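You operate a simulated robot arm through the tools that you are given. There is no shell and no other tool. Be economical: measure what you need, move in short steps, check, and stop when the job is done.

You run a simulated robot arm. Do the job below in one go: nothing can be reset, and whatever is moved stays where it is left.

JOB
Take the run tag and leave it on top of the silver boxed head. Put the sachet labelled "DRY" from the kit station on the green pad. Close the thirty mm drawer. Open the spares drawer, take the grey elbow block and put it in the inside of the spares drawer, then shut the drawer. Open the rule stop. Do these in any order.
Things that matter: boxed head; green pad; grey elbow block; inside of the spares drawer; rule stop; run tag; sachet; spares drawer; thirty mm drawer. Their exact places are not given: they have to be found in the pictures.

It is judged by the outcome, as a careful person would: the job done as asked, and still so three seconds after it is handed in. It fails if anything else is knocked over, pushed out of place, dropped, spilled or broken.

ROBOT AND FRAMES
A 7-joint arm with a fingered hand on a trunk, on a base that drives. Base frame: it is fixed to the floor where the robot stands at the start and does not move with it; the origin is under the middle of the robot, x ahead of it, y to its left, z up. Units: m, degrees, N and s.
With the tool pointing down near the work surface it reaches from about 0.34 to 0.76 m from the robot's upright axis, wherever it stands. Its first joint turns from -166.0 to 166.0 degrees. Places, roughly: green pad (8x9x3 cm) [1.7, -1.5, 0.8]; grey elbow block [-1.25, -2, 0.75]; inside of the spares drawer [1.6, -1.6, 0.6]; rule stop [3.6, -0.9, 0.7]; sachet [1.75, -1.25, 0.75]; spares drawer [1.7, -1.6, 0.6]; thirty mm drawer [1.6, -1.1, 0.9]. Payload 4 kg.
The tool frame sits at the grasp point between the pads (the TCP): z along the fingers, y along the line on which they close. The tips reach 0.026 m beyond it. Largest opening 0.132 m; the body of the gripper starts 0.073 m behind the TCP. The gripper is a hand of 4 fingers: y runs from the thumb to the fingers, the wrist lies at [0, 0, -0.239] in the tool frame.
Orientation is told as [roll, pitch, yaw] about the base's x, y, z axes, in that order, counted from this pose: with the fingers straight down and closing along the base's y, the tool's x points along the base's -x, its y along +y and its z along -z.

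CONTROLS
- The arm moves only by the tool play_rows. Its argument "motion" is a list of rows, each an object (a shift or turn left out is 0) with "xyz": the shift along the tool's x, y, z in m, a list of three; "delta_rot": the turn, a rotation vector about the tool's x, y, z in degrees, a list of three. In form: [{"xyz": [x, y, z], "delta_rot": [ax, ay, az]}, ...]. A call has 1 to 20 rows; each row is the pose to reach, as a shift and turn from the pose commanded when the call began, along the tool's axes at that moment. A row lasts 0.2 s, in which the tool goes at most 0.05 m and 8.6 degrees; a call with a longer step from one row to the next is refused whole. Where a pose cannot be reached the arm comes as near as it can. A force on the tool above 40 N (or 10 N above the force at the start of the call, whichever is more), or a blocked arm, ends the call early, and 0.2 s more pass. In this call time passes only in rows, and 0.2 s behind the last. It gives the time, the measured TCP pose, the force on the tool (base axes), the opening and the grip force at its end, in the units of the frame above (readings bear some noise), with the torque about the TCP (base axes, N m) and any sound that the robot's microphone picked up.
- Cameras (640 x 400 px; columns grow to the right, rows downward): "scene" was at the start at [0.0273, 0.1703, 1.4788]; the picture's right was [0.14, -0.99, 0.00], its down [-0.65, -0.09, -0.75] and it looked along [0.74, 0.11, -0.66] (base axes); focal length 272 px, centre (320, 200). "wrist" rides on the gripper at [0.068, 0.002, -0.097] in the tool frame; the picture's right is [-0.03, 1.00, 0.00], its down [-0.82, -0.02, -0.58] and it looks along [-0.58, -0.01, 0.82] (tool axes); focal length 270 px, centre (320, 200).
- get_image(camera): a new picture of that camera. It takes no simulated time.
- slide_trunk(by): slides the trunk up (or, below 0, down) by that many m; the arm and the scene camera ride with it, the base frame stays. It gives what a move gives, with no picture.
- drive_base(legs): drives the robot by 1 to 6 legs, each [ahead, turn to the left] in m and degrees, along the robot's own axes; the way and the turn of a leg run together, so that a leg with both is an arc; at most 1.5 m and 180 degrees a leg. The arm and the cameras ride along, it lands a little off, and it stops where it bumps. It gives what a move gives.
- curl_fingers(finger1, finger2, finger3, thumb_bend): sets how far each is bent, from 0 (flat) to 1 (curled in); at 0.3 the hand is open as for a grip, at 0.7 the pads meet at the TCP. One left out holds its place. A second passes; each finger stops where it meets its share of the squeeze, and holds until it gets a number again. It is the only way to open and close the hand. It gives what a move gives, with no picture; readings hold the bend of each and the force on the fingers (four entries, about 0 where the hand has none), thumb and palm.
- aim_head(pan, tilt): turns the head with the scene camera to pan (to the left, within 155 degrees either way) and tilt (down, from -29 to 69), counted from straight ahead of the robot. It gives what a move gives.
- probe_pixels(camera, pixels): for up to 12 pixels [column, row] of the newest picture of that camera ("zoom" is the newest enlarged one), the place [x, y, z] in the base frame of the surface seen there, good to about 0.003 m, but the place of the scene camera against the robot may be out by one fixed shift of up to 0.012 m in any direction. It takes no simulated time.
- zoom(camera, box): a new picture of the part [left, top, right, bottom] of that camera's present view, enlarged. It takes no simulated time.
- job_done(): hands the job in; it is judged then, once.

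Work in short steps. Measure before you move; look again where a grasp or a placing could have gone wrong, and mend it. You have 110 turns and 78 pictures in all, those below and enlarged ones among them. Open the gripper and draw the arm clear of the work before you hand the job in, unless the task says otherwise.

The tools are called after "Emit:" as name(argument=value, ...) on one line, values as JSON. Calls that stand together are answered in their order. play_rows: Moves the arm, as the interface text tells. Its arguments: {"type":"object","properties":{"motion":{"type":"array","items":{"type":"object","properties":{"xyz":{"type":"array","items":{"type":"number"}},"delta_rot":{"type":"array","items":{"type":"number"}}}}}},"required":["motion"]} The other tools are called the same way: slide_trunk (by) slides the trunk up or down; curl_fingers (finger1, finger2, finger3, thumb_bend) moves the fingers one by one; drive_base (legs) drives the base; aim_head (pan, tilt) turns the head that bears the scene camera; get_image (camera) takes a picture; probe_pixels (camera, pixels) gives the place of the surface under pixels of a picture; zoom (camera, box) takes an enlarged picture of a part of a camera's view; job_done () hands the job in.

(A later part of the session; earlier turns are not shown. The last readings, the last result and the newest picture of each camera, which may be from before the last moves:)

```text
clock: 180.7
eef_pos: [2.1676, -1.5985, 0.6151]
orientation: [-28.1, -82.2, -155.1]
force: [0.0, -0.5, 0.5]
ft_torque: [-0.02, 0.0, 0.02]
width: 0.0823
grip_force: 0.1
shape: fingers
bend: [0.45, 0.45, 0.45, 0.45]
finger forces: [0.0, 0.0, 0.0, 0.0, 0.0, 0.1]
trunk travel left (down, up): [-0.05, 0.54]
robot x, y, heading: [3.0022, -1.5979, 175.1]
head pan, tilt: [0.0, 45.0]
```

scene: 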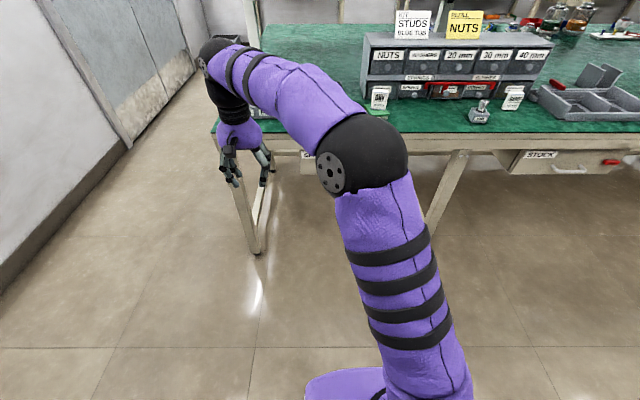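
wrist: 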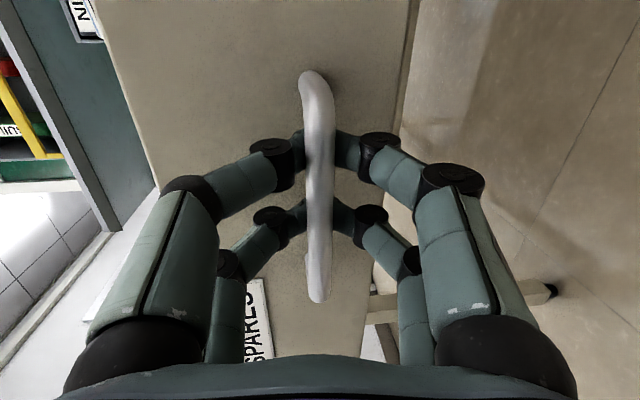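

Trunk up 0.4 m, then I tilt the hand back to pointing down while drawing it in 20 cm.

Emit:
slide_trunk(by=0.4)

Emit:
play_rows(motion=[{"xyz": [0, 0, -0.03], "delta_rot": [0, 8, 0]}, {"xyz": [0, 0, -0.06], "delta_rot": [0, 16, 0]}, {"xyz": [0, 0, -0.09], "delta_rot": [0, 24, 0]}, {"xyz": [0, 0, -0.12], "delta_rot": [0, 32, 0]}, {"xyz": [0, 0, -0.15], "delta_rot": [0, 40, 0]}, {"xyz": [0, 0, -0.18], "delta_rot": [0, 48, 0]}, {"xyz": [0, 0, -0.21], "delta_rot": [0, 56, 0]}, {"xyz": [0, 0, -0.24], "delta_rot": [0, 64, 0]}, {"xyz": [0, 0, -0.26], "delta_rot": [0, 72, 0]}, {"xyz": [0, 0, -0.28], "delta_rot": [0, 80, 0]}, {"xyz": [0, 0, -0.28], "delta_rot": [0, 84, 0]}])

```text
clock: 184.6
eef_pos: [2.1664, -1.5993, 1.0152]
orientation: [-29.2, -82.1, -154.2]
force: [0.0, 0.4, -0.5]
ft_torque: [-0.02, 0.02, -0.02]
width: 0.0822
grip_force: 0.2
shape: fingers
bend: [0.45, 0.45, 0.45, 0.45]
finger forces: [0.0, 0.0, 0.0, 0.1, 0.0, 0.1]
trunk travel left (down, up): [-0.45, 0.14]
robot x, y, heading: [3.0003, -1.5995, 175.0]
head pan, tilt: [0.0, 45.0]
```

```text
clock: 186.9
eef_pos: [2.4455, -1.6152, 1.0493]
orientation: [-3.8, 1.1, 176.8]
force: [0.4, -0.2, 0.8]
ft_torque: [0.0, -0.02, 0.01]
width: 0.0822
grip_force: 0.1
shape: fingers
bend: [0.45, 0.45, 0.45, 0.45]
finger forces: [0.0, 0.1, 0.0, 0.0, 0.0, 0.1]
trunk travel left (down, up): [-0.45, 0.14]
robot x, y, heading: [3.0005, -1.6063, 175.0]
head pan, tilt: [0.0, 45.0]
```

The hand points down again. I drive to about (2.32,-1.08) to pick up the parked elbow block, keeping clear of the open drawer.

Emit:
drive_base(legs=[[0, -32.7], [0.86, 0], [0, 37.7]])

Emit:
get_image(camera="wrist")

```text
clock: 194.9
eef_pos: [1.7742, -1.1401, 1.0496]
orientation: [-3.9, 0.9, -177.9]
force: [0.7, -0.1, -0.6]
ft_torque: [0.02, -0.02, -0.01]
width: 0.0826
grip_force: 0.1
shape: fingers
bend: [0.45, 0.45, 0.45, 0.45]
finger forces: [0.1, 0.1, 0.0, 0.0, 0.0, 0.0]
trunk travel left (down, up): [-0.45, 0.14]
robot x, y, heading: [2.3272, -1.0787, -179.7]
head pan, tilt: [0.0, 45.0]
```

```text
25 pictures are left
```

wrist: 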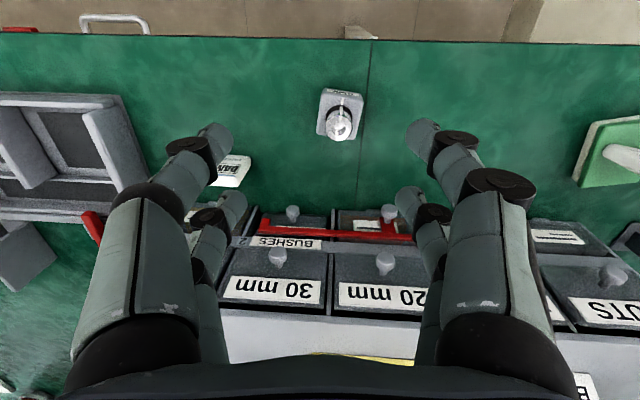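

The block stands at (340,115). I level the tool and move above it at (1.745,-1.143).

Emit:
play_rows(motion=[{"xyz": [-0.015, 0.0, 0.0], "delta_rot": [-2, -0.5, 1]}, {"xyz": [-0.029, 0.002, 0.03], "delta_rot": [-3.9, -0.9, 2.1]}, {"xyz": [-0.029, 0.002, 0.07], "delta_rot": [-3.9, -0.9, 2.1]}, {"xyz": [-0.029, 0.002, 0.09], "delta_rot": [-3.9, -0.9, 2.1]}])

Emit:
get_image(camera="wrist")

Emit:
probe_pixels(camera="wrist", pixels=[[300, 90], [345, 90], [322, 85], [322, 120], [322, 70]])

```text
clock: 195.9
eef_pos: [1.7478, -1.1384, 0.959]
orientation: [-0.1, -0.1, -180.0]
force: [-0.1, 0.4, 0.3]
ft_torque: [0.01, 0.02, -0.01]
width: 0.0822
grip_force: 0.0
shape: fingers
bend: [0.45, 0.45, 0.45, 0.45]
finger forces: [0.0, 0.1, 0.0, 0.1, 0.0, 0.0]
trunk travel left (down, up): [-0.45, 0.14]
robot x, y, heading: [2.3263, -1.0749, -179.7]
head pan, tilt: [0.0, 45.0]
```

```text
24 pictures are left
```

wrist: 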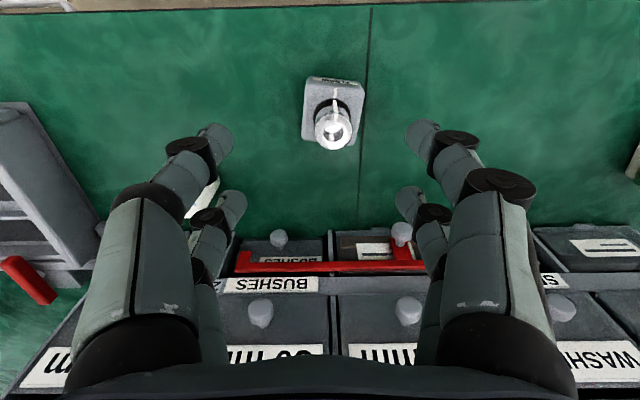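

```text
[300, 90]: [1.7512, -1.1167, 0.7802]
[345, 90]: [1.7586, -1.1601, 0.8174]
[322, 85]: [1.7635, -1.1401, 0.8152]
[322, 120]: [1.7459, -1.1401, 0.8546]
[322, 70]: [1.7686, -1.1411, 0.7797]
```

The block centre is about (1.742,-1.149). I correct by 1 cm, descend to z≈0.838 and close.

Emit:
play_rows(motion=[{"xyz": [-0.006, 0.0105, 0.02]}, {"xyz": [-0.006, 0.0105, 0.06]}, {"xyz": [-0.006, 0.0105, 0.09]}, {"xyz": [-0.006, 0.0105, 0.11]}, {"xyz": [-0.006, 0.0105, 0.121]}])

Emit:
curl_fingers(finger1=0.7, finger2=0.7, finger3=0.7, thumb_bend=0.7)

Emit:
play_rows(motion=[{"xyz": [0, 0, -0.03]}, {"xyz": [0, 0, -0.07]}, {"xyz": [0, 0, -0.115]}, {"xyz": [0, 0, -0.16]}, {"xyz": [0, 0, -0.2]}])

Emit:
get_image(camera="wrist")

```text
clock: 197.1
eef_pos: [1.7422, -1.1504, 0.8383]
orientation: [0.0, 0.0, 180.1]
force: [1.0, 0.8, -0.3]
ft_torque: [0.0, -0.01, -0.01]
width: 0.0823
grip_force: 0.1
shape: fingers
bend: [0.45, 0.45, 0.45, 0.45]
finger forces: [0.1, 0.0, 0.1, 0.0, 0.1, 0.1]
trunk travel left (down, up): [-0.45, 0.14]
robot x, y, heading: [2.3248, -1.0777, -179.7]
head pan, tilt: [0.0, 45.0]
```

```text
clock: 198.1
eef_pos: [1.741, -1.148, 0.8389]
orientation: [-0.1, 0.0, -180.0]
force: [-1.0, 0.3, 0.0]
ft_torque: [-0.01, 0.09, 0.0]
width: 0.0404
grip_force: 19.2
shape: fingers
bend: [0.55, 0.55, 0.57, 0.64]
finger forces: [10.0, 10.0, 7.4, 0.1, 10.8, 0.0]
trunk travel left (down, up): [-0.45, 0.14]
robot x, y, heading: [2.3286, -1.076, -179.9]
head pan, tilt: [0.0, 45.0]
```

```text
clock: 199.3
eef_pos: [1.7399, -1.1478, 1.0385]
orientation: [0.0, 0.1, -179.9]
force: [-0.3, 1.1, -1.7]
ft_torque: [0.02, -0.01, 0.0]
width: 0.0403
grip_force: 19.3
shape: fingers
bend: [0.55, 0.54, 0.58, 0.64]
finger forces: [10.6, 9.9, 7.0, 0.0, 10.7, 0.0]
trunk travel left (down, up): [-0.45, 0.14]
robot x, y, heading: [2.3283, -1.0756, -179.7]
head pan, tilt: [0.0, 45.0]
```

```text
23 pictures are left
```

wrist: 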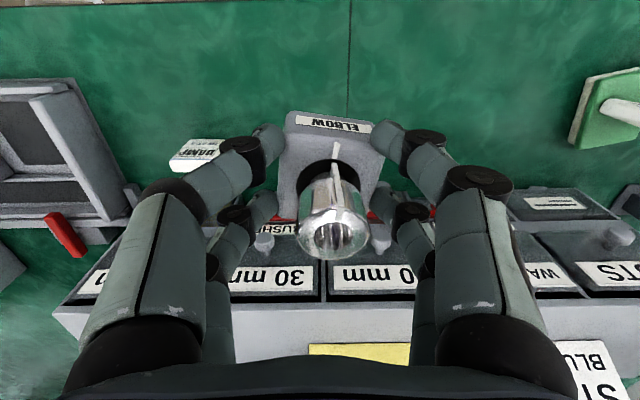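

The block is held. I turn the base left 46° to swing it over the open drawer and look inside.

Emit:
drive_base(legs=[[0, 46]])

Emit:
get_image(camera="scene")

```text
clock: 201.7
eef_pos: [1.9663, -1.5443, 1.038]
orientation: [0.0, -0.1, -134.4]
force: [0.3, -0.2, -1.5]
ft_torque: [-0.02, 0.02, -0.02]
width: 0.0402
grip_force: 19.1
shape: fingers
bend: [0.55, 0.54, 0.58, 0.64]
finger forces: [10.5, 10.1, 7.0, 0.1, 10.6, 0.0]
trunk travel left (down, up): [-0.45, 0.14]
robot x, y, heading: [2.3247, -1.0767, -134.0]
head pan, tilt: [0.0, 45.0]
```

```text
22 pictures are left
```

scene: 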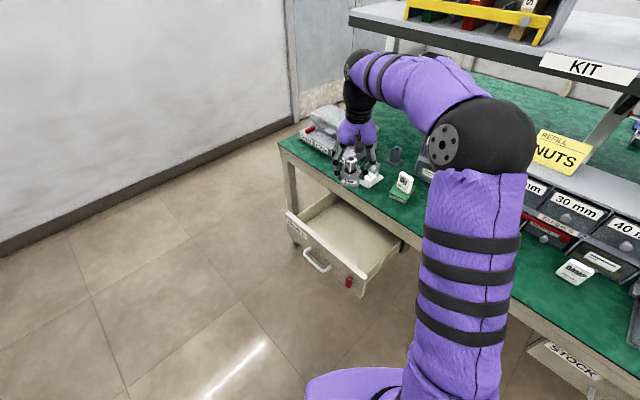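

The drawer is empty. I probe its floor and rims.

Emit:
probe_pixels(camera="scene", pixels=[[340, 225], [355, 240], [330, 215], [365, 255], [345, 265], [370, 285], [400, 240], [325, 200], [287, 215], [318, 262], [378, 245]])

```text
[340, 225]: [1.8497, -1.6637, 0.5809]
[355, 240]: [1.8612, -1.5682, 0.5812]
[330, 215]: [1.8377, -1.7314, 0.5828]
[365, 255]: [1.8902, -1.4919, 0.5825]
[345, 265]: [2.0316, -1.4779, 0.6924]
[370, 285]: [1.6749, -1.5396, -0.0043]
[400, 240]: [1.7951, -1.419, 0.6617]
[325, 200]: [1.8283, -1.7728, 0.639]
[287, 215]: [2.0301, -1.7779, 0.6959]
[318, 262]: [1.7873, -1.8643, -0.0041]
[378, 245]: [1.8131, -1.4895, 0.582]
```

Drawer floor z≈0.582, rim z≈0.695, inside clear from x≈1.83 to 2.02. I move over (1.94,-1.585) and lower, partly by trunk.

Emit:
play_rows(motion=[{"xyz": [-0.024, 0.005, 0]}, {"xyz": [-0.048, 0.01, 0]}])

Emit:
slide_trunk(by=-0.25)

Emit:
get_image(camera="scene")

```text
clock: 202.3
eef_pos: [1.9383, -1.5855, 1.038]
orientation: [0.1, 0.1, -134.5]
force: [-0.4, -0.8, -2.1]
ft_torque: [-0.03, -0.02, 0.02]
width: 0.0402
grip_force: 19.1
shape: fingers
bend: [0.55, 0.54, 0.58, 0.64]
finger forces: [10.6, 10.0, 7.0, 0.0, 10.5, 0.0]
trunk travel left (down, up): [-0.45, 0.14]
robot x, y, heading: [2.3311, -1.0759, -134.2]
head pan, tilt: [0.0, 45.0]
```

```text
clock: 204.9
eef_pos: [1.9367, -1.5847, 0.7885]
orientation: [-0.1, 0.0, -134.5]
force: [0.0, -0.5, -1.7]
ft_torque: [0.03, 0.0, -0.02]
width: 0.04
grip_force: 19.8
shape: fingers
bend: [0.55, 0.54, 0.58, 0.64]
finger forces: [10.7, 10.0, 7.0, 0.1, 10.6, 0.1]
trunk travel left (down, up): [-0.2, 0.39]
robot x, y, heading: [2.3244, -1.0778, -134.3]
head pan, tilt: [0.0, 45.0]
```

```text
21 pictures are left
```

scene: 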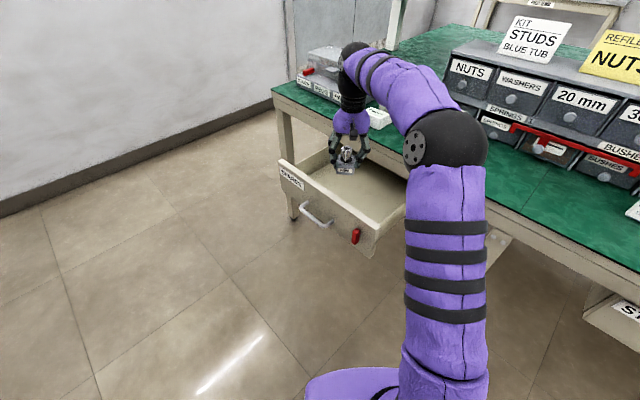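

All clear. I lower with the arm to just above the drawer floor (TCP z≈0.65), then creep down and release.

Emit:
play_rows(motion=[{"xyz": [0, 0, 0.04]}, {"xyz": [0, 0, 0.08]}, {"xyz": [0, 0, 0.11]}, {"xyz": [0, 0, 0.13]}, {"xyz": [0, 0, 0.138]}, {"xyz": [0, 0, 0.141]}, {"xyz": [0, 0, 0.143]}])

Emit:
curl_fingers(finger1=0.45, finger2=0.45, finger3=0.45, thumb_bend=0.45)

Emit:
play_rows(motion=[{"xyz": [0, 0, -0.03]}, {"xyz": [0, 0, -0.07]}, {"xyz": [0, 0, -0.115]}, {"xyz": [0, 0, -0.16]}, {"xyz": [0, 0, -0.2]}, {"xyz": [0, 0, -0.24]}])

Emit:
get_image(camera="wrist")

```text
clock: 206.5
eef_pos: [1.9376, -1.5855, 0.6452]
orientation: [0.0, 0.0, -134.5]
force: [-0.9, 0.1, -1.3]
ft_torque: [0.0, 0.0, 0.0]
width: 0.0399
grip_force: 19.1
shape: fingers
bend: [0.55, 0.54, 0.58, 0.64]
finger forces: [10.7, 10.0, 7.0, 0.0, 10.6, 0.0]
trunk travel left (down, up): [-0.2, 0.39]
robot x, y, heading: [2.33, -1.0758, -134.4]
head pan, tilt: [0.0, 45.0]
```

```text
clock: 207.5
eef_pos: [1.9367, -1.5841, 0.6447]
orientation: [0.0, 0.0, -134.5]
force: [-0.3, 1.1, -0.8]
ft_torque: [0.01, 0.0, -0.04]
width: 0.0823
grip_force: 0.0
shape: fingers
bend: [0.45, 0.45, 0.45, 0.45]
finger forces: [0.1, 0.1, 0.0, 0.1, 0.1, 0.0]
trunk travel left (down, up): [-0.2, 0.39]
robot x, y, heading: [2.3283, -1.0756, -134.1]
head pan, tilt: [0.0, 45.0]
```

```text
clock: 208.9
eef_pos: [1.9371, -1.5826, 0.8857]
orientation: [-0.1, 0.1, -134.5]
force: [-0.1, 0.9, -0.9]
ft_torque: [0.02, -0.02, -0.01]
width: 0.0825
grip_force: 0.1
shape: fingers
bend: [0.45, 0.45, 0.45, 0.45]
finger forces: [0.0, 0.0, 0.1, 0.0, 0.1, 0.0]
trunk travel left (down, up): [-0.2, 0.39]
robot x, y, heading: [2.3252, -1.0734, -134.1]
head pan, tilt: [0.0, 45.0]
```

```text
20 pictures are left
```

wrist: 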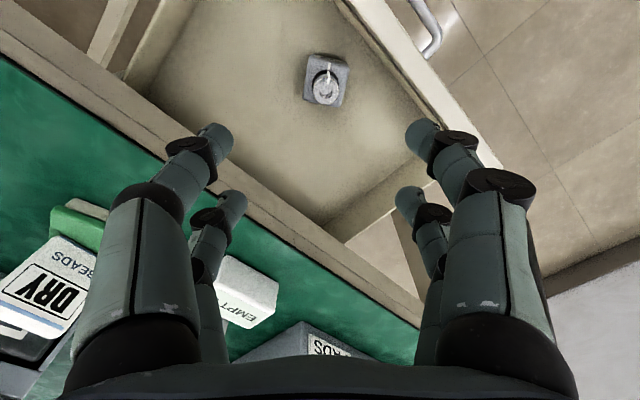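

The elbow block stands upright inside the drawer. I drive round to face the drawer front so I can push it shut.

Emit:
drive_base(legs=[[0, 72], [0.54, 0], [0, -118]])

Emit:
curl_fingers(finger1=0.7, finger2=0.7, finger3=0.7, thumb_bend=0.7)

Emit:
get_image(camera="wrist")

```text
clock: 220.1
eef_pos: [1.9506, -1.6476, 0.8858]
orientation: [0.0, 0.0, -178.5]
force: [-0.3, 0.1, -0.1]
ft_torque: [0.01, -0.01, -0.02]
width: 0.0825
grip_force: 0.0
shape: fingers
bend: [0.45, 0.45, 0.45, 0.45]
finger forces: [0.1, 0.0, 0.1, 0.1, 0.1, 0.1]
trunk travel left (down, up): [-0.2, 0.39]
robot x, y, heading: [2.5849, -1.5524, -178.5]
head pan, tilt: [0.0, 45.0]
```

```text
clock: 221.1
eef_pos: [1.9505, -1.6467, 0.8856]
orientation: [0.0, 0.1, -178.5]
force: [-0.5, 0.4, -0.5]
ft_torque: [0.03, 0.01, 0.02]
width: 0.0016
grip_force: 0.2
shape: fingers
bend: [0.7, 0.7, 0.7, 0.7]
finger forces: [0.0, 0.1, 0.0, 0.0, 0.0, 0.0]
trunk travel left (down, up): [-0.2, 0.39]
robot x, y, heading: [2.5857, -1.5534, -178.3]
head pan, tilt: [0.0, 45.0]
```

```text
19 pictures are left
```

wrist: 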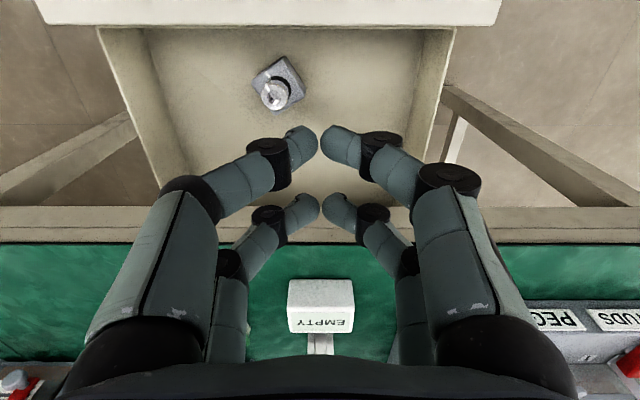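

I lift over the drawer front to x≈2.13, y≈-1.60, then lower the closed hand in front of the handle.

Emit:
play_rows(motion=[{"xyz": [0.045, -0.01, 0]}, {"xyz": [0.09, -0.02, 0]}, {"xyz": [0.135, -0.03, 0]}, {"xyz": [0.182, -0.042, 0]}, {"xyz": [0.182, -0.042, 0.045]}, {"xyz": [0.182, -0.042, 0.09]}, {"xyz": [0.182, -0.042, 0.135]}, {"xyz": [0.182, -0.042, 0.18]}, {"xyz": [0.182, -0.042, 0.22]}, {"xyz": [0.182, -0.042, 0.25]}])

Emit:
get_image(camera="wrist")

```text
clock: 223.2
eef_pos: [2.1299, -1.6005, 0.634]
orientation: [0.0, 0.1, -178.5]
force: [0.0, 0.5, 0.7]
ft_torque: [0.02, 0.0, 0.01]
width: 0.0015
grip_force: 0.0
shape: fingers
bend: [0.7, 0.7, 0.7, 0.7]
finger forces: [0.1, 0.0, 0.1, 0.0, 0.0, 0.1]
trunk travel left (down, up): [-0.2, 0.39]
robot x, y, heading: [2.5844, -1.5549, -178.0]
head pan, tilt: [0.0, 45.0]
```

```text
18 pictures are left
```

wrist: 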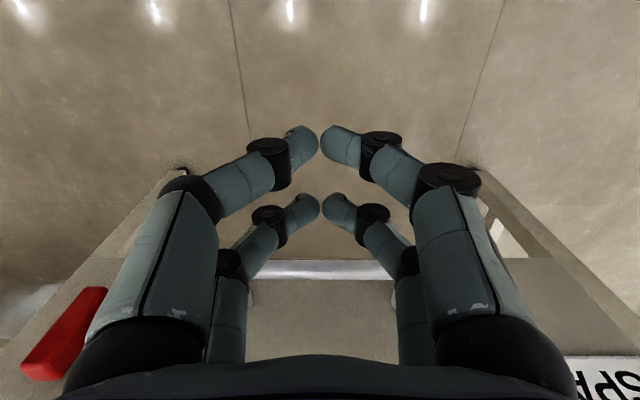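

The bar lies right in front of the fingers. I push slowly along -x.

Emit:
play_rows(motion=[{"xyz": [-0.012, 0, 0]}, {"xyz": [-0.024, 0, 0]}, {"xyz": [-0.036, 0, 0]}, {"xyz": [-0.048, 0, 0]}, {"xyz": [-0.06, 0, 0]}, {"xyz": [-0.072, 0, 0]}, {"xyz": [-0.084, 0, 0]}, {"xyz": [-0.096, 0, 0]}, {"xyz": [-0.108, 0, 0]}, {"xyz": [-0.12, 0, 0]}, {"xyz": [-0.132, 0, 0]}, {"xyz": [-0.144, 0, 0]}, {"xyz": [-0.156, 0, 0]}, {"xyz": [-0.168, 0, 0]}, {"xyz": [-0.18, 0, 0]}, {"xyz": [-0.192, 0, 0]}, {"xyz": [-0.204, 0, 0]}, {"xyz": [-0.216, 0, 0]}, {"xyz": [-0.228, 0, 0]}, {"xyz": [-0.24, 0, 0]}])

Emit:
play_rows(motion=[{"xyz": [-0.008, 0, 0]}, {"xyz": [-0.016, 0, 0]}, {"xyz": [-0.024, 0, 0]}, {"xyz": [-0.032, 0, 0]}, {"xyz": [-0.04, 0, 0]}, {"xyz": [-0.046, 0, 0]}])

Emit:
get_image(camera="wrist")

```text
clock: 227.4
eef_pos: [1.8913, -1.6056, 0.6368]
orientation: [0.0, 0.0, -178.4]
force: [1.4, 1.4, -1.0]
ft_torque: [0.01, -0.04, -0.04]
width: 0.0011
grip_force: 0.4
shape: fingers
bend: [0.7, 0.7, 0.69, 0.7]
finger forces: [0.0, 0.2, 0.8, 0.0, 0.1, 0.0]
trunk travel left (down, up): [-0.2, 0.39]
robot x, y, heading: [2.5821, -1.5524, -178.3]
head pan, tilt: [0.0, 45.0]
```

```text
clock: 228.6
eef_pos: [1.861, -1.6067, 0.6357]
orientation: [-0.1, 1.3, -178.5]
force: [18.2, 1.0, 6.3]
ft_torque: [0.05, -0.19, -0.11]
width: 0.0017
grip_force: 9.7
shape: fingers
bend: [0.7, 0.71, 0.7, 0.7]
finger forces: [0.1, 6.1, 11.8, 0.1, 0.0, 0.0]
trunk travel left (down, up): [-0.2, 0.39]
robot x, y, heading: [2.5824, -1.5569, -178.1]
head pan, tilt: [0.0, 45.0]
stopped in row 5: the force on the tool passed its limit (the readings are from after the stop); the commanded pose is now the measured one
```

```text
17 pictures are left
```

wrist: 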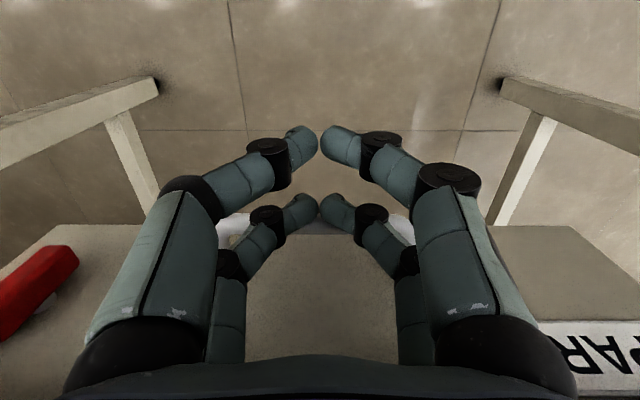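

The push met a hard stop at TCP x=1.861, as expected for closed. I probe the drawer face against its original x≈1.795.

Emit:
probe_pixels(camera="wrist", pixels=[[320, 300], [280, 270], [560, 290], [120, 300], [232, 222]])

Emit:
play_rows(motion=[{"xyz": [0.04, 0, 0], "delta_rot": [0, -1.3, 0]}, {"xyz": [0.085, 0, 0], "delta_rot": [0, -1.3, 0]}, {"xyz": [0.125, 0, 0], "delta_rot": [0, -1.3, 0]}, {"xyz": [0.17, 0, 0], "delta_rot": [0, -1.3, 0]}, {"xyz": [0.17, 0, -0.045], "delta_rot": [0, -1.3, 0]}, {"xyz": [0.17, 0, -0.09], "delta_rot": [0, -1.3, 0]}, {"xyz": [0.17, 0, -0.135], "delta_rot": [0, -1.3, 0]}, {"xyz": [0.17, 0, -0.18], "delta_rot": [0, -1.3, 0]}])

Emit:
slide_trunk(by=0.25)

Emit:
aim_head(pan=-150, tilt=30)

Emit:
get_image(camera="scene")

```text
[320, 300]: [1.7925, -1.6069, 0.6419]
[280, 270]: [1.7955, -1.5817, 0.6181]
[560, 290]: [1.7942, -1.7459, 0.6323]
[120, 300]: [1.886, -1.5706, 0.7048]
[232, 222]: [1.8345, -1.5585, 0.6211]
```

```text
clock: 230.4
eef_pos: [2.025, -1.6026, 0.822]
orientation: [0.1, -0.1, -178.5]
force: [-0.4, 0.2, 0.1]
ft_torque: [-0.02, -0.06, 0.02]
width: 0.0013
grip_force: 0.1
shape: fingers
bend: [0.7, 0.7, 0.7, 0.7]
finger forces: [0.0, 0.0, 0.0, 0.0, 0.0, 0.1]
trunk travel left (down, up): [-0.2, 0.39]
robot x, y, heading: [2.5859, -1.5542, -178.2]
head pan, tilt: [0.0, 45.0]
```

```text
clock: 233.0
eef_pos: [2.0258, -1.6037, 1.0706]
orientation: [0.0, -0.1, -178.5]
force: [0.6, -0.3, -0.1]
ft_torque: [-0.02, -0.01, 0.01]
width: 0.0012
grip_force: 0.1
shape: fingers
bend: [0.7, 0.7, 0.7, 0.7]
finger forces: [0.0, 0.0, 0.0, 0.0, 0.0, 0.0]
trunk travel left (down, up): [-0.45, 0.14]
robot x, y, heading: [2.579, -1.5555, -178.1]
head pan, tilt: [0.0, 45.0]
```

```text
clock: 235.4
eef_pos: [2.0248, -1.6034, 1.0711]
orientation: [0.0, -0.1, -178.5]
force: [0.2, -0.1, 0.8]
ft_torque: [0.02, -0.01, 0.0]
width: 0.0014
grip_force: 0.0
shape: fingers
bend: [0.7, 0.7, 0.7, 0.7]
finger forces: [0.0, 0.1, 0.0, 0.0, 0.0, 0.0]
trunk travel left (down, up): [-0.45, 0.14]
robot x, y, heading: [2.5841, -1.5565, -178.2]
head pan, tilt: [-150.0, 30.0]
```

```text
16 pictures are left
```

scene: 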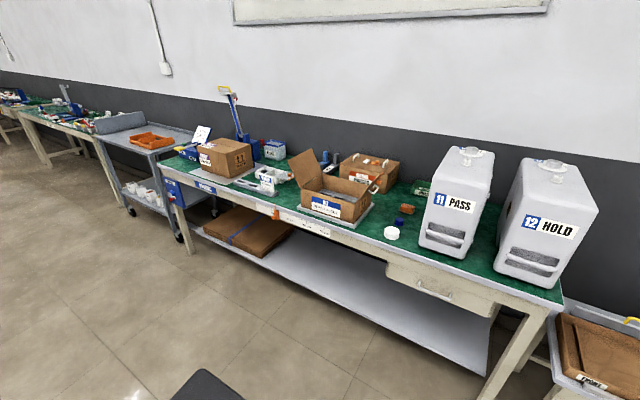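

The spares drawer is closed (face back at x≈1.794). The packing bench is now in view; I zoom on the rule along its front edge and the open box.

Emit:
zoom(camera="scene", box=[160, 120, 448, 300])

Emit:
probe_pixels(camera="zoom", pixels=[[260, 207], [330, 235], [230, 195], [400, 180], [510, 255], [542, 197], [440, 150], [100, 155], [500, 80], [340, 260], [245, 130], [400, 215]])

```text
2.22 times, centred on (304, 210) of scene
```

zoom: 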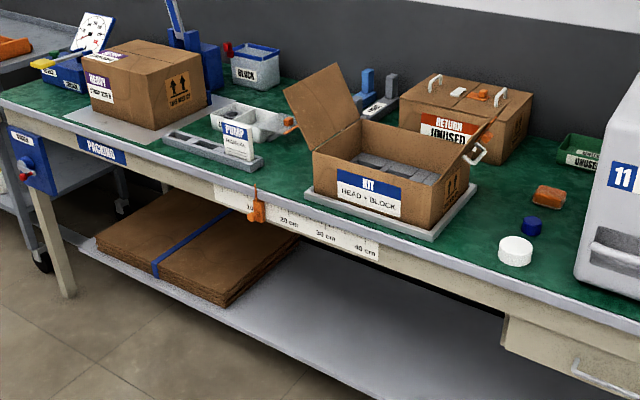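

```text
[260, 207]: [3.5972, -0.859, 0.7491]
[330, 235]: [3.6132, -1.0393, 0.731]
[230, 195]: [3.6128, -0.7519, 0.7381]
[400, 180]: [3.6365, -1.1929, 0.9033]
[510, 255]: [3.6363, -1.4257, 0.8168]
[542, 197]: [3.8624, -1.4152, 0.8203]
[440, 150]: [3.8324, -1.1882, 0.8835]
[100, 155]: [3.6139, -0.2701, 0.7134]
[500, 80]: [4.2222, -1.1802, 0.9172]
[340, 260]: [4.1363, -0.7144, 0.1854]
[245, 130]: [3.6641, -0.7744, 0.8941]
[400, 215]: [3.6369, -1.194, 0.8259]
```

The orange rule stop is at (3.597,-0.859,0.749), and the open "KIT HEAD + BLOCK" box at about (3.73,-1.19) holds something silver-grey. I drive there and face it.

Emit:
drive_base(legs=[[0, -136.4], [0.72, 0], [0, -45.5]])

Emit:
aim_head(pan=-5, tilt=38)

Emit:
get_image(camera="scene")

Emit:
get_image(camera="wrist")

```text
clock: 247.1
eef_pos: [3.6769, -1.0548, 1.0709]
orientation: [0.1, -0.1, -2.7]
force: [0.2, 0.6, 0.3]
ft_torque: [0.0, 0.02, -0.01]
width: 0.0012
grip_force: 0.0
shape: fingers
bend: [0.7, 0.7, 0.7, 0.7]
finger forces: [0.0, 0.0, 0.1, 0.0, 0.0, 0.1]
trunk travel left (down, up): [-0.45, 0.14]
robot x, y, heading: [3.1131, -1.0638, -2.2]
head pan, tilt: [-150.0, 30.0]
```

```text
clock: 249.4
eef_pos: [3.6776, -1.0548, 1.0723]
orientation: [0.0, 0.0, -2.8]
force: [-0.3, -0.2, 0.2]
ft_torque: [0.01, -0.02, 0.01]
width: 0.0013
grip_force: 0.1
shape: fingers
bend: [0.7, 0.7, 0.7, 0.7]
finger forces: [0.0, 0.1, 0.1, 0.0, 0.1, 0.0]
trunk travel left (down, up): [-0.45, 0.14]
robot x, y, heading: [3.1174, -1.0646, -2.5]
head pan, tilt: [-5.0, 38.0]
```

```text
14 pictures are left
```

scene: 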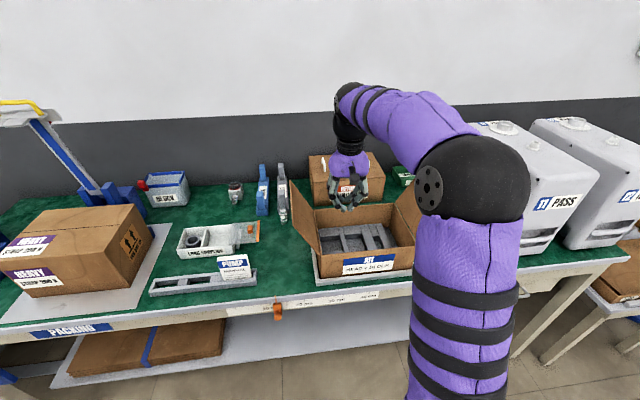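

```text
13 pictures are left
```

wrist: 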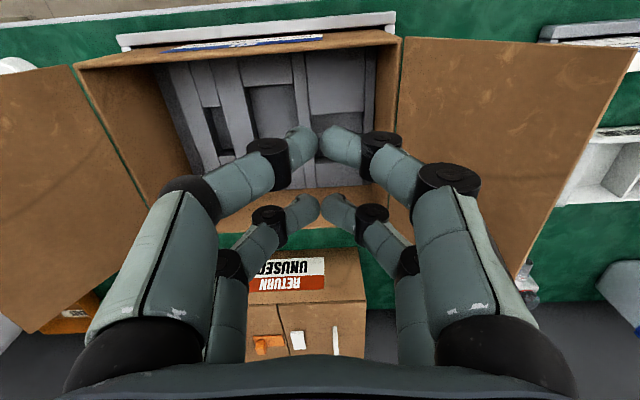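

The KIT box holds only an empty insert. I zoom on the tray at (215,240) with the orange piece and the standing blue and silver items beyond it.

Emit:
zoom(camera="scene", box=[130, 155, 322, 275])

Emit:
zoom(camera="scene", box=[215, 255, 343, 335])

Emit:
probe_pixels(camera="zoom", pixels=[[300, 260], [315, 290], [315, 335], [305, 235], [200, 280], [450, 230], [300, 310], [330, 310]])

```text
3.33 times, centred on (226, 215) of scene
```

zoom: 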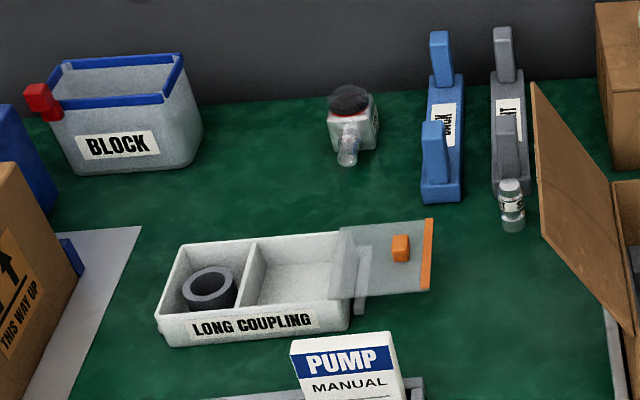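

```text
5.00 times, centred on (279, 295) of scene
```

zoom: 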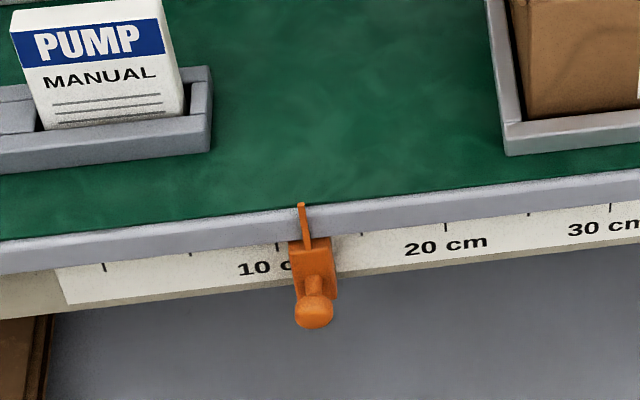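

```text
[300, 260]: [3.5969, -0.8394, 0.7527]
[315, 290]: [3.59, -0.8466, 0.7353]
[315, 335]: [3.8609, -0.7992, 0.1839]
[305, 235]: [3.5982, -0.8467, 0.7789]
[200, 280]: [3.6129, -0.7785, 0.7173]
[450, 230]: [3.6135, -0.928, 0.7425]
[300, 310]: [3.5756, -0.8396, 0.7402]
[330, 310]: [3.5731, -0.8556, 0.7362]
```

The rule stop is an orange slider with a knob on a 0–40 cm rule, now at about 11–12 cm, body y≈-0.847, z≈0.73–0.78. I'll slide it along the rule toward the large end (-y). First I bring the closed hand beside it, on its +y side and in front of the bench edge.

Emit:
play_rows(motion=[{"xyz": [0.04, 0.0, 0], "delta_rot": [0, 0, -1]}, {"xyz": [0.08, 0.02, 0], "delta_rot": [0, 0, -2]}, {"xyz": [0.11, 0.055, 0], "delta_rot": [0, 0, -2.8]}, {"xyz": [0.126, 0.1, 0], "delta_rot": [0, 0, -2.8]}, {"xyz": [0.126, 0.145, 0], "delta_rot": [0, 0, -2.8]}, {"xyz": [0.126, 0.19, 0], "delta_rot": [0, 0, -2.8]}, {"xyz": [0.126, 0.235, 0.0], "delta_rot": [0, 0, -2.8]}, {"xyz": [0.126, 0.269, 0.02], "delta_rot": [0, 0, -2.8]}, {"xyz": [0.126, 0.269, 0.065], "delta_rot": [0, 0, -2.8]}, {"xyz": [0.126, 0.269, 0.11], "delta_rot": [0, 0, -2.8]}, {"xyz": [0.126, 0.269, 0.155], "delta_rot": [0, 0, -2.8]}, {"xyz": [0.126, 0.269, 0.2], "delta_rot": [0, 0, -2.8]}, {"xyz": [0.126, 0.269, 0.24], "delta_rot": [0, 0, -2.8]}])

Emit:
get_image(camera="wrist")

```text
clock: 252.2
eef_pos: [3.5652, -0.7799, 0.8324]
orientation: [0.0, -0.1, 0.3]
force: [0.0, 0.5, 0.7]
ft_torque: [-0.02, 0.03, 0.01]
width: 0.0015
grip_force: 0.0
shape: fingers
bend: [0.7, 0.7, 0.7, 0.7]
finger forces: [0.1, 0.1, 0.0, 0.0, 0.1, 0.0]
trunk travel left (down, up): [-0.45, 0.14]
robot x, y, heading: [3.1166, -1.0631, -2.7]
head pan, tilt: [-5.0, 38.0]
```

```text
10 pictures are left
```

wrist: 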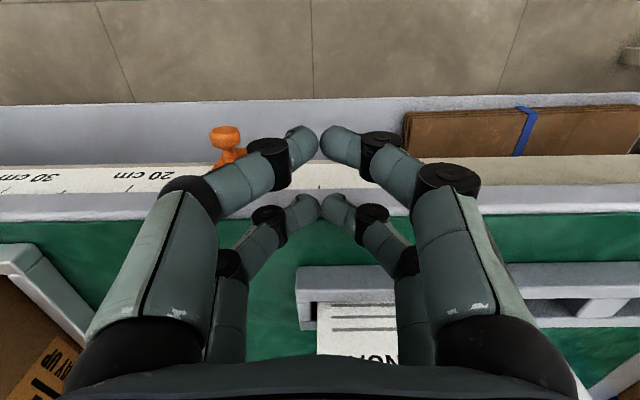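

I probe the fingertips against the bench edge and the slider before lowering.

Emit:
probe_pixels(camera="wrist", pixels=[[303, 207], [338, 207], [303, 142], [338, 142], [480, 200], [480, 222], [225, 135], [228, 157], [240, 205], [480, 180]])

```text
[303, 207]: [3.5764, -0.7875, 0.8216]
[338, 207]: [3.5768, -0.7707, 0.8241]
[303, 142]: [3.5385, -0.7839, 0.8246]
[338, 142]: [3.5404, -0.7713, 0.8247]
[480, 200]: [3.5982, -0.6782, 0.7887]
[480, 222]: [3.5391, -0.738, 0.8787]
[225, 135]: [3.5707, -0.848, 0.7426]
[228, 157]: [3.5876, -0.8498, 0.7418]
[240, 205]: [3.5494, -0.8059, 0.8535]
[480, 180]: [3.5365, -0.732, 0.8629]
```

Clearance to the edge is about 1 cm. I pull back 4 mm, lower to z≈0.757 and start pushing in -y.

Emit:
play_rows(motion=[{"xyz": [0.004, 0, 0.02]}, {"xyz": [0.004, 0, 0.05]}, {"xyz": [0.004, 0, 0.075]}, {"xyz": [0.004, -0.02, 0.075]}, {"xyz": [0.004, -0.035, 0.075]}, {"xyz": [0.004, -0.05, 0.075]}, {"xyz": [0.004, -0.065, 0.075]}, {"xyz": [0.004, -0.08, 0.075]}, {"xyz": [0.004, -0.095, 0.075]}, {"xyz": [0.004, -0.11, 0.075]}])

Emit:
get_image(camera="wrist")

```text
clock: 254.4
eef_pos: [3.5621, -0.8897, 0.7559]
orientation: [-0.1, -0.1, 0.2]
force: [-0.7, 0.7, 1.7]
ft_torque: [-0.05, -0.04, 0.0]
width: 0.0013
grip_force: 0.6
shape: fingers
bend: [0.7, 0.7, 0.7, 0.7]
finger forces: [0.1, 0.0, 1.9, 0.0, 0.0, 0.1]
trunk travel left (down, up): [-0.45, 0.14]
robot x, y, heading: [3.116, -1.0646, -2.4]
head pan, tilt: [-5.0, 38.0]
```

```text
9 pictures are left
```

wrist: 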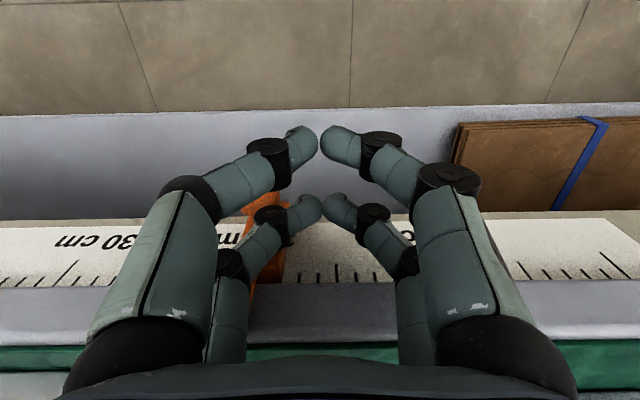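

The slider moves with the fingers (orange at (265,205), now about 18–20 cm). I keep pushing to the end of the rule, stopping on contact.

Emit:
play_rows(motion=[{"xyz": [0, -0.015, 0]}, {"xyz": [0, -0.03, 0]}, {"xyz": [0, -0.045, 0]}, {"xyz": [0, -0.06, 0]}, {"xyz": [0, -0.075, 0]}, {"xyz": [0, -0.09, 0]}, {"xyz": [0, -0.105, 0]}, {"xyz": [0, -0.12, 0]}, {"xyz": [0, -0.135, 0]}, {"xyz": [0, -0.15, 0]}, {"xyz": [0, -0.165, 0]}, {"xyz": [0, -0.18, 0]}, {"xyz": [0, -0.195, 0]}, {"xyz": [0, -0.21, 0]}, {"xyz": [0, -0.225, 0]}, {"xyz": [0, -0.24, 0]}])

```text
clock: 257.8
eef_pos: [3.5612, -1.1309, 0.7562]
orientation: [-0.1, -0.1, 0.3]
force: [-0.2, 7.6, 9.8]
ft_torque: [0.12, -0.16, 0.1]
width: 0.0014
grip_force: 6.4
shape: fingers
bend: [0.7, 0.65, 0.79, 0.7]
finger forces: [0.0, 0.0, 13.2, 0.0, 0.0, 0.0]
trunk travel left (down, up): [-0.45, 0.14]
robot x, y, heading: [3.1189, -1.0669, -2.7]
head pan, tilt: [-5.0, 38.0]
```

Finger force rose to 13 N with the finger bending, so the slider has reached its end stop near 40 cm. I back away, rise, and check with one scene picture.

Emit:
play_rows(motion=[{"xyz": [0.005, 0.03, 0]}, {"xyz": [0.02, 0.05, -0.02]}, {"xyz": [0.03, 0.06, -0.06]}, {"xyz": [0.03, 0.07, -0.105]}, {"xyz": [0.03, 0.07, -0.15]}, {"xyz": [0.03, 0.07, -0.195]}, {"xyz": [0.03, 0.07, -0.24]}, {"xyz": [0.03, 0.07, -0.285]}, {"xyz": [0.03, 0.07, -0.32]}])

Emit:
aim_head(pan=10, tilt=38)

Emit:
get_image(camera="scene")

```text
clock: 259.8
eef_pos: [3.5289, -1.0612, 1.0748]
orientation: [0.0, -0.1, 0.2]
force: [-0.6, 0.3, 0.5]
ft_torque: [-0.05, 0.0, 0.02]
width: 0.0015
grip_force: 0.1
shape: fingers
bend: [0.7, 0.7, 0.7, 0.7]
finger forces: [0.1, 0.0, 0.0, 0.0, 0.0, 0.0]
trunk travel left (down, up): [-0.45, 0.14]
robot x, y, heading: [3.1181, -1.0668, -2.7]
head pan, tilt: [-5.0, 38.0]
```

```text
clock: 260.6
eef_pos: [3.5293, -1.0639, 1.074]
orientation: [0.1, -0.1, 0.1]
force: [-0.4, 0.7, -0.2]
ft_torque: [-0.01, -0.02, -0.02]
width: 0.0017
grip_force: 0.0
shape: fingers
bend: [0.7, 0.7, 0.7, 0.7]
finger forces: [0.0, 0.0, 0.0, 0.0, 0.0, 0.0]
trunk travel left (down, up): [-0.45, 0.14]
robot x, y, heading: [3.1183, -1.0626, -2.4]
head pan, tilt: [10.0, 38.0]
```

```text
8 pictures are left
```

scene: 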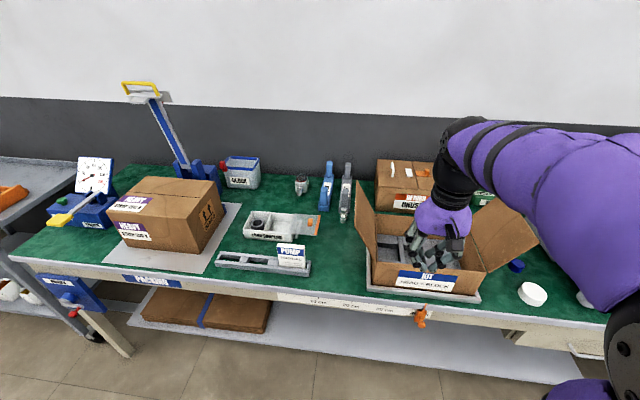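

The slider is now at the right end of the rule (421,318). The tag and the boxed head are not on this bench. At the valve station on the starting bench I saw a cream tag-like piece beside a tray with a silver head, near (0.6,-1.0), so I drive back there.

Emit:
drive_base(legs=[[0, -131.5], [1.1, 0], [0, 44], [0.83, 0], [0, -90]])

```text
clock: 281.6
eef_pos: [1.8884, -2.6838, 1.0757]
orientation: [-0.1, -0.1, -178.9]
force: [-0.1, -0.7, -0.1]
ft_torque: [0.0, -0.02, 0.03]
width: 0.0015
grip_force: 0.1
shape: fingers
bend: [0.7, 0.7, 0.7, 0.7]
finger forces: [0.0, 0.0, 0.0, 0.0, 0.0, 0.1]
trunk travel left (down, up): [-0.45, 0.14]
robot x, y, heading: [2.2936, -2.6745, 178.4]
head pan, tilt: [10.0, 38.0]
```

On the lane at y≈-2.67; I continue west, then north along the front of the bench.

Emit:
drive_base(legs=[[0, 2.0], [1.4, 0], [1.2, 0], [0, -90.5], [1.0, 0], [0.7, 0]])

```text
clock: 306.7
eef_pos: [-0.3667, -0.5988, 1.0743]
orientation: [0.0, -0.1, 94.2]
force: [0.1, 0.5, 0.2]
ft_torque: [-0.03, -0.02, 0.01]
width: 0.0015
grip_force: 0.0
shape: fingers
bend: [0.7, 0.7, 0.7, 0.7]
finger forces: [0.0, 0.0, 0.0, 0.0, 0.1, 0.0]
trunk travel left (down, up): [-0.45, 0.14]
robot x, y, heading: [-0.3353, -1.0078, 91.7]
head pan, tilt: [10.0, 38.0]
```

I turn to face the bench, move in, and look at the valve station.

Emit:
drive_base(legs=[[0, -91.7], [0.33, 0]])

Emit:
aim_head(pan=5, tilt=45)

Emit:
get_image(camera="scene")

```text
clock: 312.8
eef_pos: [0.4052, -0.994, 1.0754]
orientation: [0.0, -0.1, 2.4]
force: [-1.0, -0.3, 0.2]
ft_torque: [0.0, -0.04, 0.0]
width: 0.0014
grip_force: 0.1
shape: fingers
bend: [0.7, 0.7, 0.7, 0.7]
finger forces: [0.0, 0.0, 0.0, 0.1, 0.1, 0.0]
trunk travel left (down, up): [-0.45, 0.14]
robot x, y, heading: [-0.0055, -1.0133, -0.1]
head pan, tilt: [10.0, 38.0]
```

```text
clock: 313.4
eef_pos: [0.4053, -0.9938, 1.0746]
orientation: [0.0, -0.1, 2.4]
force: [0.8, -0.1, -0.4]
ft_torque: [-0.01, 0.0, -0.02]
width: 0.0015
grip_force: 0.0
shape: fingers
bend: [0.7, 0.7, 0.7, 0.7]
finger forces: [0.0, 0.0, 0.0, 0.0, 0.1, 0.0]
trunk travel left (down, up): [-0.45, 0.14]
robot x, y, heading: [-0.0046, -1.0088, -0.2]
head pan, tilt: [5.0, 45.0]
```

```text
7 pictures are left
```

scene: 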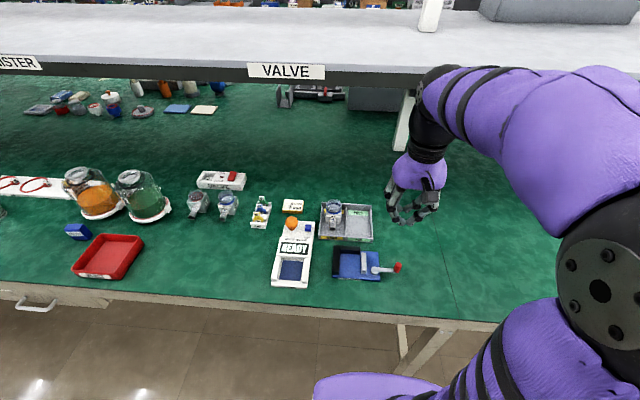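

Here are the tag-like card at (293,206), a head in a tray at (345,220) and two loose heads at (198,203) and (227,205). I zoom to read them.

Emit:
zoom(camera="scene", box=[180, 165, 410, 309])

Emit:
probe_pixels(camera="zoom", pixels=[[315, 112], [290, 110], [338, 112], [315, 103], [315, 125], [425, 108], [425, 130], [412, 115], [440, 115], [425, 150], [130, 110], [50, 105]])

```text
2.78 times, centred on (295, 237) of scene
```

zoom: 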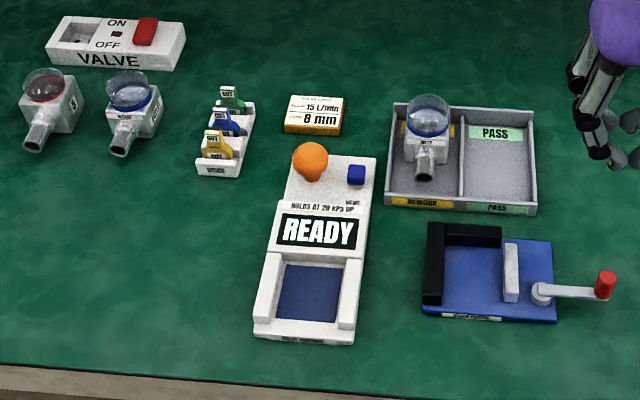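

```text
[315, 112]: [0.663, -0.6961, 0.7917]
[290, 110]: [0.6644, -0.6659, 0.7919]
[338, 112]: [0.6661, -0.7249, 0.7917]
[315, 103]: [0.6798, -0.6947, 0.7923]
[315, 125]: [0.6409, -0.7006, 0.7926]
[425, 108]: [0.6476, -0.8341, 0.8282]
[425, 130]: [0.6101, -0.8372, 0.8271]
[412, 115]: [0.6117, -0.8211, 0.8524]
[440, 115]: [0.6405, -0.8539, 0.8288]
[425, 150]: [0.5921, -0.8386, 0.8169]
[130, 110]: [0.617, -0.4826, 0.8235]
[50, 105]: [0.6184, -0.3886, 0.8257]
```

There's a little rack of three tags at zoom (225,140), and the head in the tray is the boxed one. I zoom tight on the rack and the card.

Emit:
zoom(camera="scene", box=[244, 190, 316, 235])

Emit:
probe_pixels(camera="zoom", pixels=[[130, 155], [150, 60], [150, 105], [165, 50], [100, 215], [440, 100], [130, 105], [90, 165], [128, 120], [170, 100], [75, 235], [150, 280]])

```text
8.89 times, centred on (280, 212) of scene
```

zoom: 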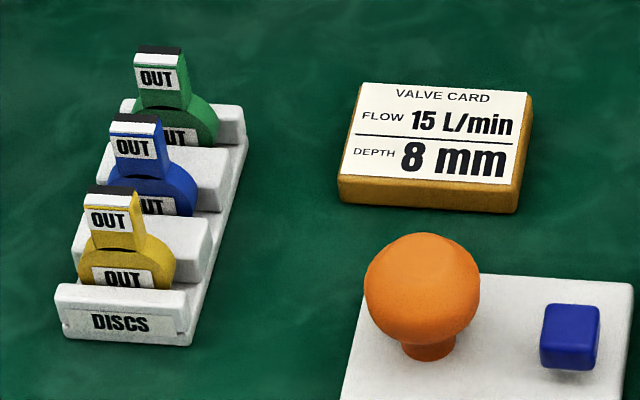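

```text
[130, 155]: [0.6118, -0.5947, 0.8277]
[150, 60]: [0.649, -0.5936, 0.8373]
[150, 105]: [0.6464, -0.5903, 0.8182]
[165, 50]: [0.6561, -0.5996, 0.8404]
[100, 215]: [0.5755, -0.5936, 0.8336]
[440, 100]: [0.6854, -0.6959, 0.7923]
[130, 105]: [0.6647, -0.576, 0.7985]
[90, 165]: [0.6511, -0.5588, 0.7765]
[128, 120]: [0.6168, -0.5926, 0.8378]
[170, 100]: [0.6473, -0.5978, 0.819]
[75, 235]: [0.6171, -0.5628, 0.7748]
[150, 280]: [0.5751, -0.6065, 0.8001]
```

The rack holds discs marked OUT and the card is the valve card, so the run tag is elsewhere. I zoom on the back row and the blue block further left.

Emit:
zoom(camera="scene", box=[16, 76, 240, 216])

Emit:
probe_pixels(camera="zoom", pixels=[[75, 95], [120, 55], [160, 90], [210, 100], [270, 70], [290, 100], [360, 95], [460, 90], [535, 95], [155, 60], [330, 40], [420, 40]])

```text
2.86 times, centred on (128, 146) of scene
```

zoom: 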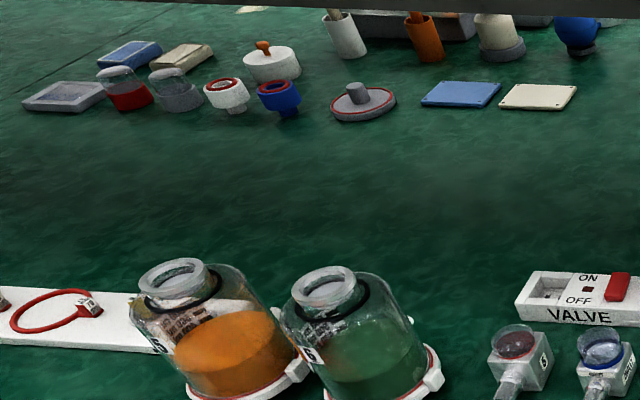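

```text
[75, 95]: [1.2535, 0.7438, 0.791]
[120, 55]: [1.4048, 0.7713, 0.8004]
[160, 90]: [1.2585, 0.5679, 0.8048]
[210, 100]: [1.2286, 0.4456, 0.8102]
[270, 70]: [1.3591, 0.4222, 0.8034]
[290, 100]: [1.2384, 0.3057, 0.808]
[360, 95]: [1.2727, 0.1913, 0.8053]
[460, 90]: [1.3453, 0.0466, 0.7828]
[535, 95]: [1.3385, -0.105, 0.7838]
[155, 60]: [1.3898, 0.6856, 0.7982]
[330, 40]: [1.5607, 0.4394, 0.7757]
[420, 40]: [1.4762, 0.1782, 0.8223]
```

None of these is the tag. In the first pictures the HOUSING station further left had a large silver box on a blue base and a yellow piece in a holder on the bench front, so I drive there and look.

Emit:
drive_base(legs=[[-0.25, 0], [0, 90], [1.0, 0], [0.7, 0], [0, -90]])

Emit:
aim_head(pan=22, tilt=38)

Emit:
get_image(camera="scene")

```text
clock: 331.0
eef_pos: [0.1971, 0.7084, 1.0744]
orientation: [0.0, -0.1, 2.4]
force: [0.6, -0.1, 0.1]
ft_torque: [-0.04, -0.02, 0.0]
width: 0.0013
grip_force: 0.1
shape: fingers
bend: [0.7, 0.7, 0.7, 0.7]
finger forces: [0.0, 0.0, 0.0, 0.0, 0.1, 0.0]
trunk travel left (down, up): [-0.45, 0.14]
robot x, y, heading: [-0.2125, 0.6907, -0.1]
head pan, tilt: [5.0, 45.0]
```

```text
clock: 331.8
eef_pos: [0.1964, 0.7087, 1.0746]
orientation: [-0.1, -0.1, 2.5]
force: [-0.3, -0.4, -0.3]
ft_torque: [-0.02, -0.02, -0.01]
width: 0.0017
grip_force: 0.0
shape: fingers
bend: [0.7, 0.7, 0.7, 0.7]
finger forces: [0.0, 0.0, 0.0, 0.1, 0.0, 0.0]
trunk travel left (down, up): [-0.45, 0.14]
robot x, y, heading: [-0.214, 0.6904, -0.3]
head pan, tilt: [22.0, 38.0]
```

```text
3 pictures are left
```

scene: 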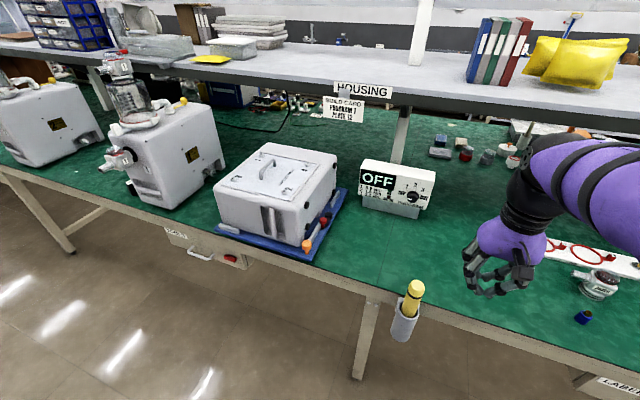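

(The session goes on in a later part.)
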